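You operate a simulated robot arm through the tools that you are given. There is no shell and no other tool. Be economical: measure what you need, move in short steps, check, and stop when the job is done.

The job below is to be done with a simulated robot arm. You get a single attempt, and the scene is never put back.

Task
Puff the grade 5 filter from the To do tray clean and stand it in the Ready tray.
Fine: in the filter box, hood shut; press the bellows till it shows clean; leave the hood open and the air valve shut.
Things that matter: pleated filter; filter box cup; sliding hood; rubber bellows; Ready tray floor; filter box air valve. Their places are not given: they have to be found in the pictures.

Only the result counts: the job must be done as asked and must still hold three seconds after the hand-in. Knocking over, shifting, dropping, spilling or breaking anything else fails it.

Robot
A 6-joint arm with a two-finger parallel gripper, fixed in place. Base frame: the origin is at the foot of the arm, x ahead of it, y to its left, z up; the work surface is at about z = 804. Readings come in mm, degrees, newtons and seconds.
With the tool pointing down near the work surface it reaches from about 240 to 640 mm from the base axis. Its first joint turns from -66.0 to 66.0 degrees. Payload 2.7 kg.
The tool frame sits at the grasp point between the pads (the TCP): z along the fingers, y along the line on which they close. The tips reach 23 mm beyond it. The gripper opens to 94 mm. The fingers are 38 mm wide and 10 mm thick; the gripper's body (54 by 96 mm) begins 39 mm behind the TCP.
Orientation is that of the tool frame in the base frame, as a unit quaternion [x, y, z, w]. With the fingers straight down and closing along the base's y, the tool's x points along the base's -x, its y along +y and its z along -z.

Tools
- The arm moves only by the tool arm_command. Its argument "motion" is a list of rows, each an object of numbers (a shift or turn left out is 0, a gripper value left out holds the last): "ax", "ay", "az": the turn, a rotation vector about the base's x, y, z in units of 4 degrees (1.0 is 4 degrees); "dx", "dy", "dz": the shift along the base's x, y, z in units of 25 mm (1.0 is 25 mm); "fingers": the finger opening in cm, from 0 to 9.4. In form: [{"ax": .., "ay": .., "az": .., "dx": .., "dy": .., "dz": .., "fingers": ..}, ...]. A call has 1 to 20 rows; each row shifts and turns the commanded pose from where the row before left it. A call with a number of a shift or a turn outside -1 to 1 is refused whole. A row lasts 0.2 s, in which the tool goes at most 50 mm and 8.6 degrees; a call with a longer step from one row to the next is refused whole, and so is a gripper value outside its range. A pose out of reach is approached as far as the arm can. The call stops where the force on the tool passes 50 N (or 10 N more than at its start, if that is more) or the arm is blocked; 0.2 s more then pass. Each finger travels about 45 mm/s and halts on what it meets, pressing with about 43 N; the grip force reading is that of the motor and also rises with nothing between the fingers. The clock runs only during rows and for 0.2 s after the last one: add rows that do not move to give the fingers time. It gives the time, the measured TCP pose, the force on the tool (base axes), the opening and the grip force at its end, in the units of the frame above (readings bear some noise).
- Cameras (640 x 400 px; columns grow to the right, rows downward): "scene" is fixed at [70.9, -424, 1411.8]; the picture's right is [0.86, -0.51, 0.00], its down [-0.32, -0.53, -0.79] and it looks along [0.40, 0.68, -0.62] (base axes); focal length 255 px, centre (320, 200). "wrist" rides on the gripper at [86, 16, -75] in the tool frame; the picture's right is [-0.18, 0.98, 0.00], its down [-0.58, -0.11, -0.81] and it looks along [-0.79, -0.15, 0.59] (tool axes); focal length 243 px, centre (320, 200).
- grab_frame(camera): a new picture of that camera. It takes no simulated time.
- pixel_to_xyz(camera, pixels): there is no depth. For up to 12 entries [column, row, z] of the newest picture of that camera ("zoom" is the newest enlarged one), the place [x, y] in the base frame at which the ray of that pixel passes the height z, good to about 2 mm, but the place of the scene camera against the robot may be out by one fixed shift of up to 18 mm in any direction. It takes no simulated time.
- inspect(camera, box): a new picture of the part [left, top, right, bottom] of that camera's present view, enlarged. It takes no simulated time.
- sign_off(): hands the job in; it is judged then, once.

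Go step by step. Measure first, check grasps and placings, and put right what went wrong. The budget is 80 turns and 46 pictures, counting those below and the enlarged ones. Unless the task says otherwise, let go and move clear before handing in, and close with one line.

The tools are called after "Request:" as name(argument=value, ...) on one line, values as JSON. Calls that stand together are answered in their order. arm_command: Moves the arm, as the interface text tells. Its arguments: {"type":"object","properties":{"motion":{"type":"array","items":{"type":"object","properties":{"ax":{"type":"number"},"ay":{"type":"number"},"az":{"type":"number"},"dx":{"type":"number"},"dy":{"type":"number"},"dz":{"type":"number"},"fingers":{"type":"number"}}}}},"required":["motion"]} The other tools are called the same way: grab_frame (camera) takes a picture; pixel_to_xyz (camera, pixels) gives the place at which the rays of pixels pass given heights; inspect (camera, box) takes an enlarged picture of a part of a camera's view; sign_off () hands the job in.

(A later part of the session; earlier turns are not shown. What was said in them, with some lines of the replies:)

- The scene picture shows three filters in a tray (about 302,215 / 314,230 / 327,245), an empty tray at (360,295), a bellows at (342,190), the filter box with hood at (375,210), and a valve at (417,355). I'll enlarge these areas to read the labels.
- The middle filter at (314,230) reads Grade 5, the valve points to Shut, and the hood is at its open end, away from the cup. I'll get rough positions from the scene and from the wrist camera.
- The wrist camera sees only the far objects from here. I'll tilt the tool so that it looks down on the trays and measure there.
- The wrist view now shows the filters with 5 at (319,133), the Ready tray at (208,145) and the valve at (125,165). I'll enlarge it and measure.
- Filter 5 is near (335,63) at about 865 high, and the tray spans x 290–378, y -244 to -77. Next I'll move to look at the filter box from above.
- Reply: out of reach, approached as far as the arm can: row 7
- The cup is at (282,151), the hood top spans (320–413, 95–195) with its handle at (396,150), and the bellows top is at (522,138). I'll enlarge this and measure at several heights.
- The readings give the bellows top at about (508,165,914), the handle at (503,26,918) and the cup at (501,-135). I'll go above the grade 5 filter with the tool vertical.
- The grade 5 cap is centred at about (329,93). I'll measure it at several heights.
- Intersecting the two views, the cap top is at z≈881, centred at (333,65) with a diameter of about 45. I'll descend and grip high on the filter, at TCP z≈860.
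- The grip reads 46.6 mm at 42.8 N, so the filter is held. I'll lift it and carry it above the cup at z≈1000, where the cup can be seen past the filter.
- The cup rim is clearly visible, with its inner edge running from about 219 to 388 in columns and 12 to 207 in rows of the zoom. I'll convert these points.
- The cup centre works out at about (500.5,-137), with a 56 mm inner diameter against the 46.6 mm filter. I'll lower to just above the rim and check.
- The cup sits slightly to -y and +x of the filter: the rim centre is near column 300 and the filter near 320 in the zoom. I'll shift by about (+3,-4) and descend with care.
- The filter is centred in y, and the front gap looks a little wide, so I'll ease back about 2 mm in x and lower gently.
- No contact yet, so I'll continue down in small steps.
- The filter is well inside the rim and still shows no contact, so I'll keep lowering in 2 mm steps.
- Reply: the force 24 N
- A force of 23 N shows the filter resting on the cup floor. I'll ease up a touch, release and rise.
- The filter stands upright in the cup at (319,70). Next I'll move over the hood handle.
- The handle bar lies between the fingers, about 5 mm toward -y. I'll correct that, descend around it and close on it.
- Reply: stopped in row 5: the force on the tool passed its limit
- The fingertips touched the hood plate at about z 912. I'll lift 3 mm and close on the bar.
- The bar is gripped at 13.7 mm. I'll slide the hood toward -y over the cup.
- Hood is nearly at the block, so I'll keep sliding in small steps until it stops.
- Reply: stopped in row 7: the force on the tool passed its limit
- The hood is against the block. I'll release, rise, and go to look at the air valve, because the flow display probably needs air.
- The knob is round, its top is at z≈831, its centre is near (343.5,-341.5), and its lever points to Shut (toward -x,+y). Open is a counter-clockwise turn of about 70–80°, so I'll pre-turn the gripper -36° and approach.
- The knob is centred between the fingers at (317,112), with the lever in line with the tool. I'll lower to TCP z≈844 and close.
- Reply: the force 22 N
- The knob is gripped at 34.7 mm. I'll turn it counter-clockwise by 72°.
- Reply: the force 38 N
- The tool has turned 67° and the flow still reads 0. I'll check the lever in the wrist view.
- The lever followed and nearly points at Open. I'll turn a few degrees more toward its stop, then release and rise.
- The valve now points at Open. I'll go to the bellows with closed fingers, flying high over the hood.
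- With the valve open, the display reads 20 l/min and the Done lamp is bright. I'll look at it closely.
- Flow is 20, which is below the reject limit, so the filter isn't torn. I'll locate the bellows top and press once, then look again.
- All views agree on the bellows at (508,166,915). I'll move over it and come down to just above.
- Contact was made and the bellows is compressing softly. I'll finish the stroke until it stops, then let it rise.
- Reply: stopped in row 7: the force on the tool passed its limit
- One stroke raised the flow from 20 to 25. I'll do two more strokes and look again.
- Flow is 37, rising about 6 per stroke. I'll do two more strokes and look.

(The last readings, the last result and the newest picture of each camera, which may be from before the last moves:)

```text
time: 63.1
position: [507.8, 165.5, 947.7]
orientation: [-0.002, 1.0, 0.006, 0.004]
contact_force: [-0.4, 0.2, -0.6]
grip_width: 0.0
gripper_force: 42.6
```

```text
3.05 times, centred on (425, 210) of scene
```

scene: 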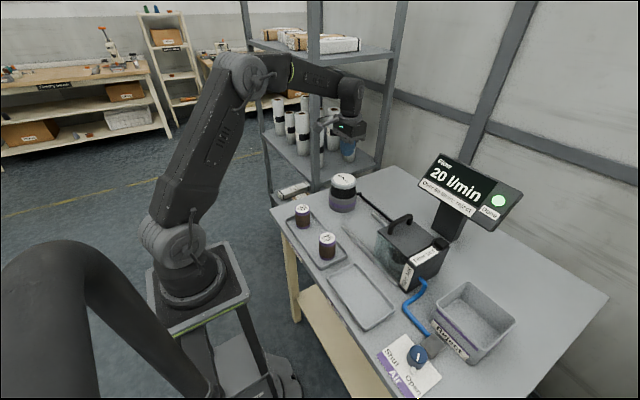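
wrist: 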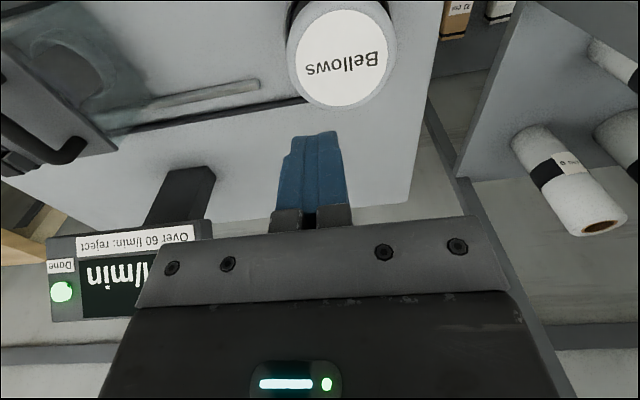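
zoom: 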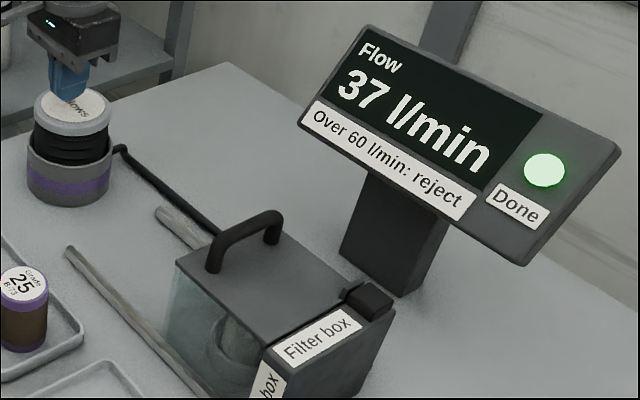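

The flow has levelled off at 37 and no longer rises, so the filter is clean and below 60. Next I'll go back to shut the valve, again flying high.

Request:
arm_command(motion=[{"dz": 0.9, "fingers": 5.0}, {"dz": 0.9}, {"dz": 0.9}, {"dz": 0.9}, {"dx": -0.3, "dy": -0.95, "az": 0.5}, {"dx": -0.3, "dy": -0.95, "az": 0.5}, {"dx": -0.3, "dy": -0.95, "az": 0.5}, {"dx": -0.3, "dy": -0.95, "az": 0.5}, {"dx": -0.3, "dy": -0.95, "az": 0.5}, {"dx": -0.3, "dy": -0.95, "az": 0.5}, {"dx": -0.3, "dy": -0.95, "az": 0.5}, {"dx": -0.3, "dy": -0.95, "az": 0.5}, {"dx": -0.3, "dy": -0.95, "az": 0.5}, {"dx": -0.3, "dy": -0.95, "az": 0.5}, {"dx": -0.3, "dy": -0.95, "az": 0.5}, {"dx": -0.3, "dy": -0.95, "az": 0.5}, {"dx": -0.3, "dy": -0.95, "az": 0.5}, {"dx": -0.3, "dy": -0.95, "az": 0.5}, {"dx": -0.3, "dy": -0.95, "az": 0.5}, {"dx": -0.3, "dy": -0.95, "az": 0.5}])

Request:
arm_command(motion=[{"dx": -0.3, "dy": -0.95, "az": 0.5}, {"dx": -0.3, "dy": -0.95, "az": 0.5}, {"dx": -0.3, "dy": -0.95, "az": 0.5}, {"dx": -0.3, "dy": -0.95}, {"dx": -0.3, "dy": -0.95}, {"dx": -0.2, "dy": -0.5}, {}, {}])

```text
time: 67.3
position: [388.8, -212.7, 1038.6]
orientation: [-0.278, 0.96, 0.007, 0.002]
contact_force: [0.3, 0.8, 0.6]
grip_width: 49.8
gripper_force: 0.1
```

```text
time: 69.1
position: [347.5, -344.5, 1037.7]
orientation: [-0.327, 0.945, 0.008, 0.001]
contact_force: [-0.1, -0.6, 0.7]
grip_width: 50.1
gripper_force: 0.0
```

I'm above the valve with the same yaw as at release. I'll descend to z≈845 and close on the knob.

Request:
arm_command(motion=[{"dx": -0.1, "dy": -0.04, "dz": -0.9}, {"dz": -0.9}, {"dz": -0.9}, {"dz": -0.9}, {"dz": -0.9}, {"dz": -0.9}, {"dz": -0.9}, {"dz": -0.7}, {"dz": -0.7}, {}, {"fingers": 2.6}, {}, {}, {}])

```text
time: 72.1
position: [345.1, -345.8, 847.4]
orientation: [-0.328, 0.945, 0.007, 0.001]
contact_force: [6.7, -7.0, -8.2]
grip_width: 34.6
gripper_force: 44.8
```

The knob is gripped again at 34.6 mm. I'll turn it clockwise by about 75°.

Request:
arm_command(motion=[{"az": -0.98}, {"az": -0.98}, {"az": -0.98}, {"az": -0.98}, {"az": -0.98}, {"az": -0.98}, {"az": -0.98}, {"az": -0.98}, {"az": -0.98}, {"az": -0.98}, {"az": -0.98}, {"az": -0.98}, {"az": -0.98}, {"az": -0.98}, {"az": -0.98}, {"az": -0.98}, {"az": -0.98}, {"az": -0.98}, {"az": -0.98}, {}])

Request:
arm_command(motion=[{"fingers": 5.0}, {}, {}, {"dz": 0.8}, {"dz": 0.9}, {"dz": 0.9}, {"dz": 0.9}, {"dz": 0.9}, {"dz": 0.9}, {"dz": 0.9}, {"dz": 0.9}, {}])

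Request:
grab_frame(camera="scene")

```text
time: 76.3
position: [343.7, -345.1, 846.5]
orientation: [0.312, 0.95, 0.006, 0.004]
contact_force: [1.9, 29.5, 31.0]
grip_width: 34.9
gripper_force: 44.5
```

```text
time: 78.9
position: [343.2, -346.3, 1024.0]
orientation: [0.312, 0.95, 0.004, 0.005]
contact_force: [-0.5, 0.1, 0.0]
grip_width: 50.1
gripper_force: 0.0
```

```text
6 pictures are left
```

scene: 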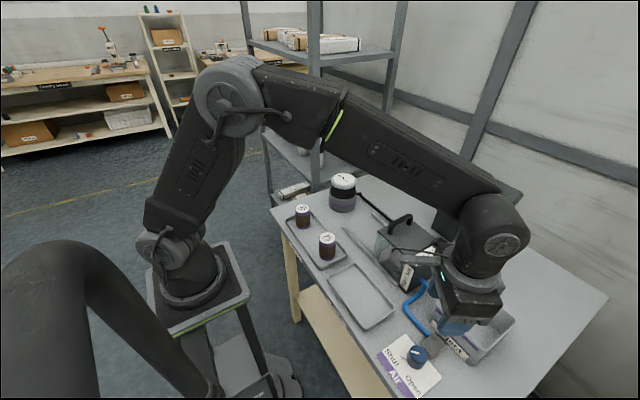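

The knob's pointer is back at the Shut position. I'll return to the hood handle at (503,-110).

Request:
arm_command(motion=[{"dx": 0.64, "dy": 0.945, "az": 0.91}, {"dx": 0.64, "dy": 0.945, "az": 0.91}, {"dx": 0.64, "dy": 0.945, "az": 0.91}, {"dx": 0.64, "dy": 0.945, "az": 0.91}, {"dx": 0.64, "dy": 0.945, "az": 0.91}, {"dx": 0.64, "dy": 0.945, "az": 0.91}, {"dx": 0.64, "dy": 0.945, "az": 0.91}, {"dx": 0.64, "dy": 0.945, "az": 0.91}, {"dx": 0.64, "dy": 0.945, "az": 0.91}, {"dx": 0.64, "dy": 0.945, "az": 0.91}, {}, {}])

Request:
grab_frame(camera="scene")

```text
time: 81.5
position: [503.8, -109.2, 1022.4]
orientation: [0.0, 1.0, 0.006, 0.004]
contact_force: [0.3, -0.1, -0.2]
grip_width: 50.3
gripper_force: 0.0
```

```text
5 pictures are left
```

scene: 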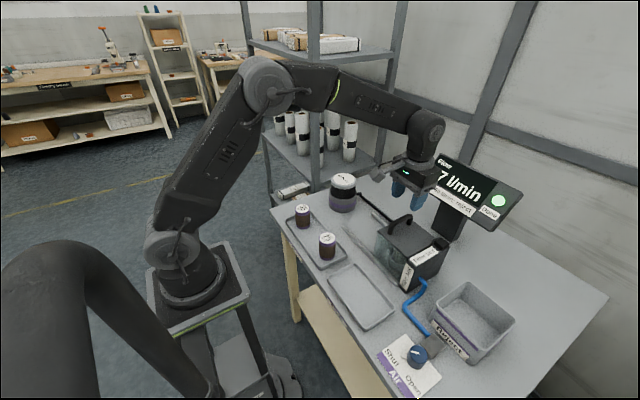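

The display still shows 37 with the lamp lit. I'll check whether the knob is fully at Shut.

Request:
inspect(camera="scene", box=[364, 324, 460, 399])

```text
5.33 times, centred on (412, 362) of scene
```

zoom: 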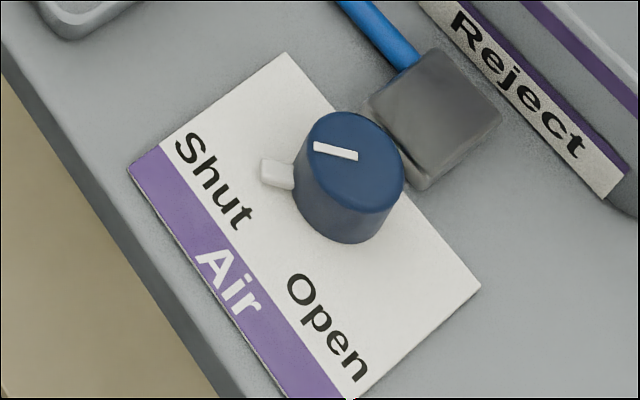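

The knob matches the starting picture exactly, so the valve is shut and the display simply holds its result. I'll grip the hood handle next.

Request:
arm_command(motion=[{"dz": -0.8}, {"dz": -0.8}, {"dz": -0.8}, {"dz": -0.6}, {"dz": -0.32}, {}, {"fingers": 0.6}, {}, {}, {}, {}])

```text
time: 83.9
position: [505.0, -109.8, 939.9]
orientation: [-0.001, 1.0, 0.007, 0.004]
contact_force: [1.3, -3.6, -2.6]
grip_width: 13.6
gripper_force: 45.5
```

The bar is gripped. I'll slide the hood back to where it started (y≈19.5) and release.

Request:
arm_command(motion=[{"dy": 0.4}, {"dy": 0.4}, {"dy": 0.4}, {"dy": 0.4}, {"dy": 0.4}, {"dy": 0.4}, {"dy": 0.4}, {"dy": 0.4}, {"dy": 0.4}, {"dy": 0.4}, {"dy": 0.4}, {"dy": 0.4}, {"dy": 0.34}, {}, {}])

Request:
arm_command(motion=[{"fingers": 5.0}, {}, {}, {"dz": 0.6}, {"dz": 0.8}, {"dz": 0.6}, {}])

```text
time: 87.1
position: [505.3, 18.9, 939.8]
orientation: [-0.001, 1.0, 0.006, 0.003]
contact_force: [-1.6, 0.4, -11.1]
grip_width: 13.5
gripper_force: 45.2
```

```text
time: 88.7
position: [506.3, 17.3, 989.1]
orientation: [-0.001, 1.0, 0.006, 0.004]
contact_force: [-0.2, 0.8, 0.0]
grip_width: 50.2
gripper_force: 0.0
```

The hood is open. I'll move over the filter at (501.5,-139), open the fingers, and check.

Request:
arm_command(motion=[{"dx": -0.19, "dy": -0.92, "fingers": 6.6}, {"dy": -0.9}, {"dy": -0.9}, {"dy": -0.9}, {"dy": -0.9}, {"dy": -0.9}, {"dy": -0.83}, {}, {}])

Request:
grab_frame(camera="wrist")

```text
time: 90.7
position: [501.9, -139.0, 989.5]
orientation: [-0.001, 1.0, 0.006, 0.003]
contact_force: [-0.5, -0.1, -0.5]
grip_width: 65.7
gripper_force: 0.0
```

```text
3 pictures are left
```

wrist: 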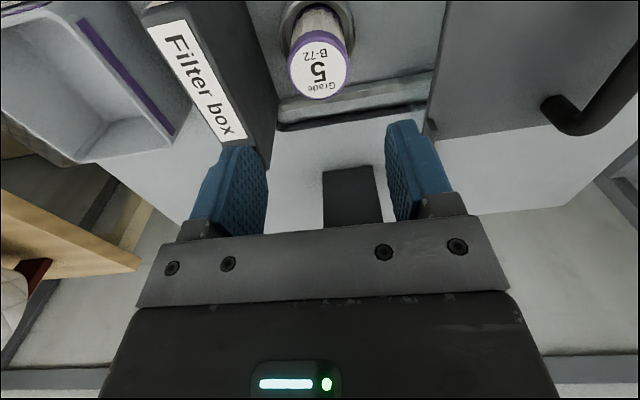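

The filter's pleats are now white, so it's clean, and it's centred between the fingers. I'll descend, grip and lift.

Request:
arm_command(motion=[{"dz": -0.8}, {"dz": -0.9}, {"dz": -0.9}, {"dz": -0.9}, {"dz": -0.9}, {"dz": -0.7}, {}, {"fingers": 3.6}, {}, {}, {}])

Request:
arm_command(motion=[{"dz": 0.4}, {"dz": 0.6}, {"dz": 0.9}, {"dz": 0.9}, {"dz": 0.9}, {"dz": 0.9}, {}])

```text
time: 93.1
position: [501.2, -139.2, 863.7]
orientation: [0.0, 1.0, 0.006, 0.004]
contact_force: [0.0, 0.4, -0.2]
grip_width: 46.7
gripper_force: 43.1
```

```text
time: 94.7
position: [500.6, -137.2, 978.0]
orientation: [-0.001, 1.0, 0.007, 0.003]
contact_force: [-0.4, 0.6, -0.6]
grip_width: 46.7
gripper_force: 43.3
```

The filter is held at 46.7 mm. I'll carry it over the Ready tray centre (334,-161) and lower to just above the floor.

Request:
arm_command(motion=[{"dx": -0.83, "dy": -0.12}, {"dx": -0.83, "dy": -0.12}, {"dx": -0.83, "dy": -0.12}, {"dx": -0.83, "dy": -0.12}, {"dx": -0.83, "dy": -0.12}, {"dx": -0.83, "dy": -0.12}, {"dx": -0.83, "dy": -0.12}, {"dx": -0.83, "dy": -0.12}, {}, {"dz": -0.8}, {"dz": -0.8}, {"dz": -0.8}, {"dz": -0.8}, {"dz": -0.6}, {"dz": -0.4}, {}])

Request:
grab_frame(camera="wrist")

```text
time: 98.1
position: [333.7, -162.6, 869.2]
orientation: [0.0, 1.0, 0.006, 0.003]
contact_force: [0.1, -0.2, -0.2]
grip_width: 46.8
gripper_force: 43.1
```

```text
2 pictures are left
```

wrist: 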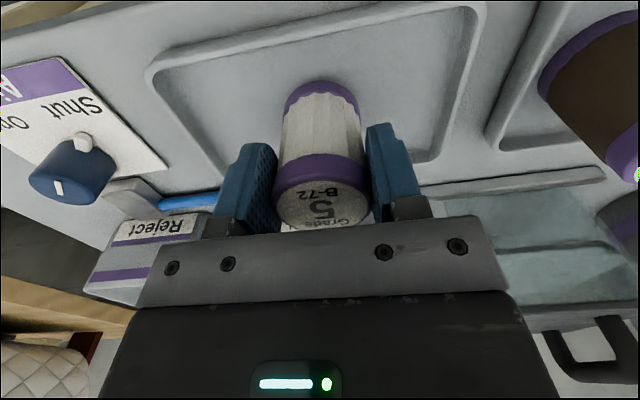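

The filter is well inside the Ready tray. I'll lower in 1.5 mm steps until it touches.

Request:
arm_command(motion=[{"dz": -0.08}, {"dz": -0.06}, {"dz": -0.06}, {}])

```text
time: 99.1
position: [333.0, -163.3, 866.8]
orientation: [0.0, 1.0, 0.007, 0.003]
contact_force: [-0.2, 0.7, -0.3]
grip_width: 46.6
gripper_force: 42.7
```

Request:
arm_command(motion=[{"dz": -0.06}, {"dz": -0.06}, {}])

```text
time: 99.9
position: [332.5, -161.2, 863.1]
orientation: [-0.001, 1.0, 0.007, 0.004]
contact_force: [-5.8, 1.1, 18.7]
grip_width: 46.6
gripper_force: 43.1
```

The 18.7 N upward force shows the filter is on the tray floor. I'll ease off, release, rise clear and check.

Request:
arm_command(motion=[{"dz": 0.04}, {"fingers": 6.8}, {}, {}, {"dz": 0.5}, {"dz": 0.9}, {"dz": 0.9}, {"dz": 0.9}, {"dz": 0.9}, {"dz": 0.9}, {"dz": 0.9}, {}])

Request:
grab_frame(camera="scene")

```text
time: 102.5
position: [332.7, -160.0, 1012.3]
orientation: [-0.001, 1.0, 0.006, 0.004]
contact_force: [-0.3, 0.4, -0.3]
grip_width: 68.2
gripper_force: 0.0
```

```text
1 pictures are left
```

scene: 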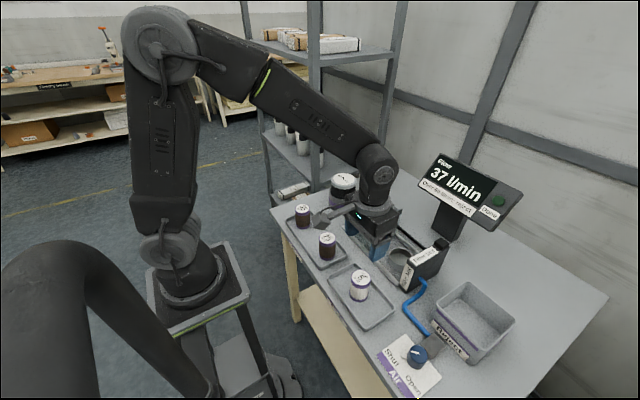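

The clean filter stands upright in the Ready tray at (360,285), the cup is uncovered, the valve points to Shut, and the arm is clear. I'll hand in.

Request:
sign_off()

```text
The job is handed in.
```

The grade 5 filter is puffed clean: its pleats turned white and the flow levelled off at 37 l/min, under the 60 reject limit. It is standing in the Ready tray with the hood open and the air valve shut.
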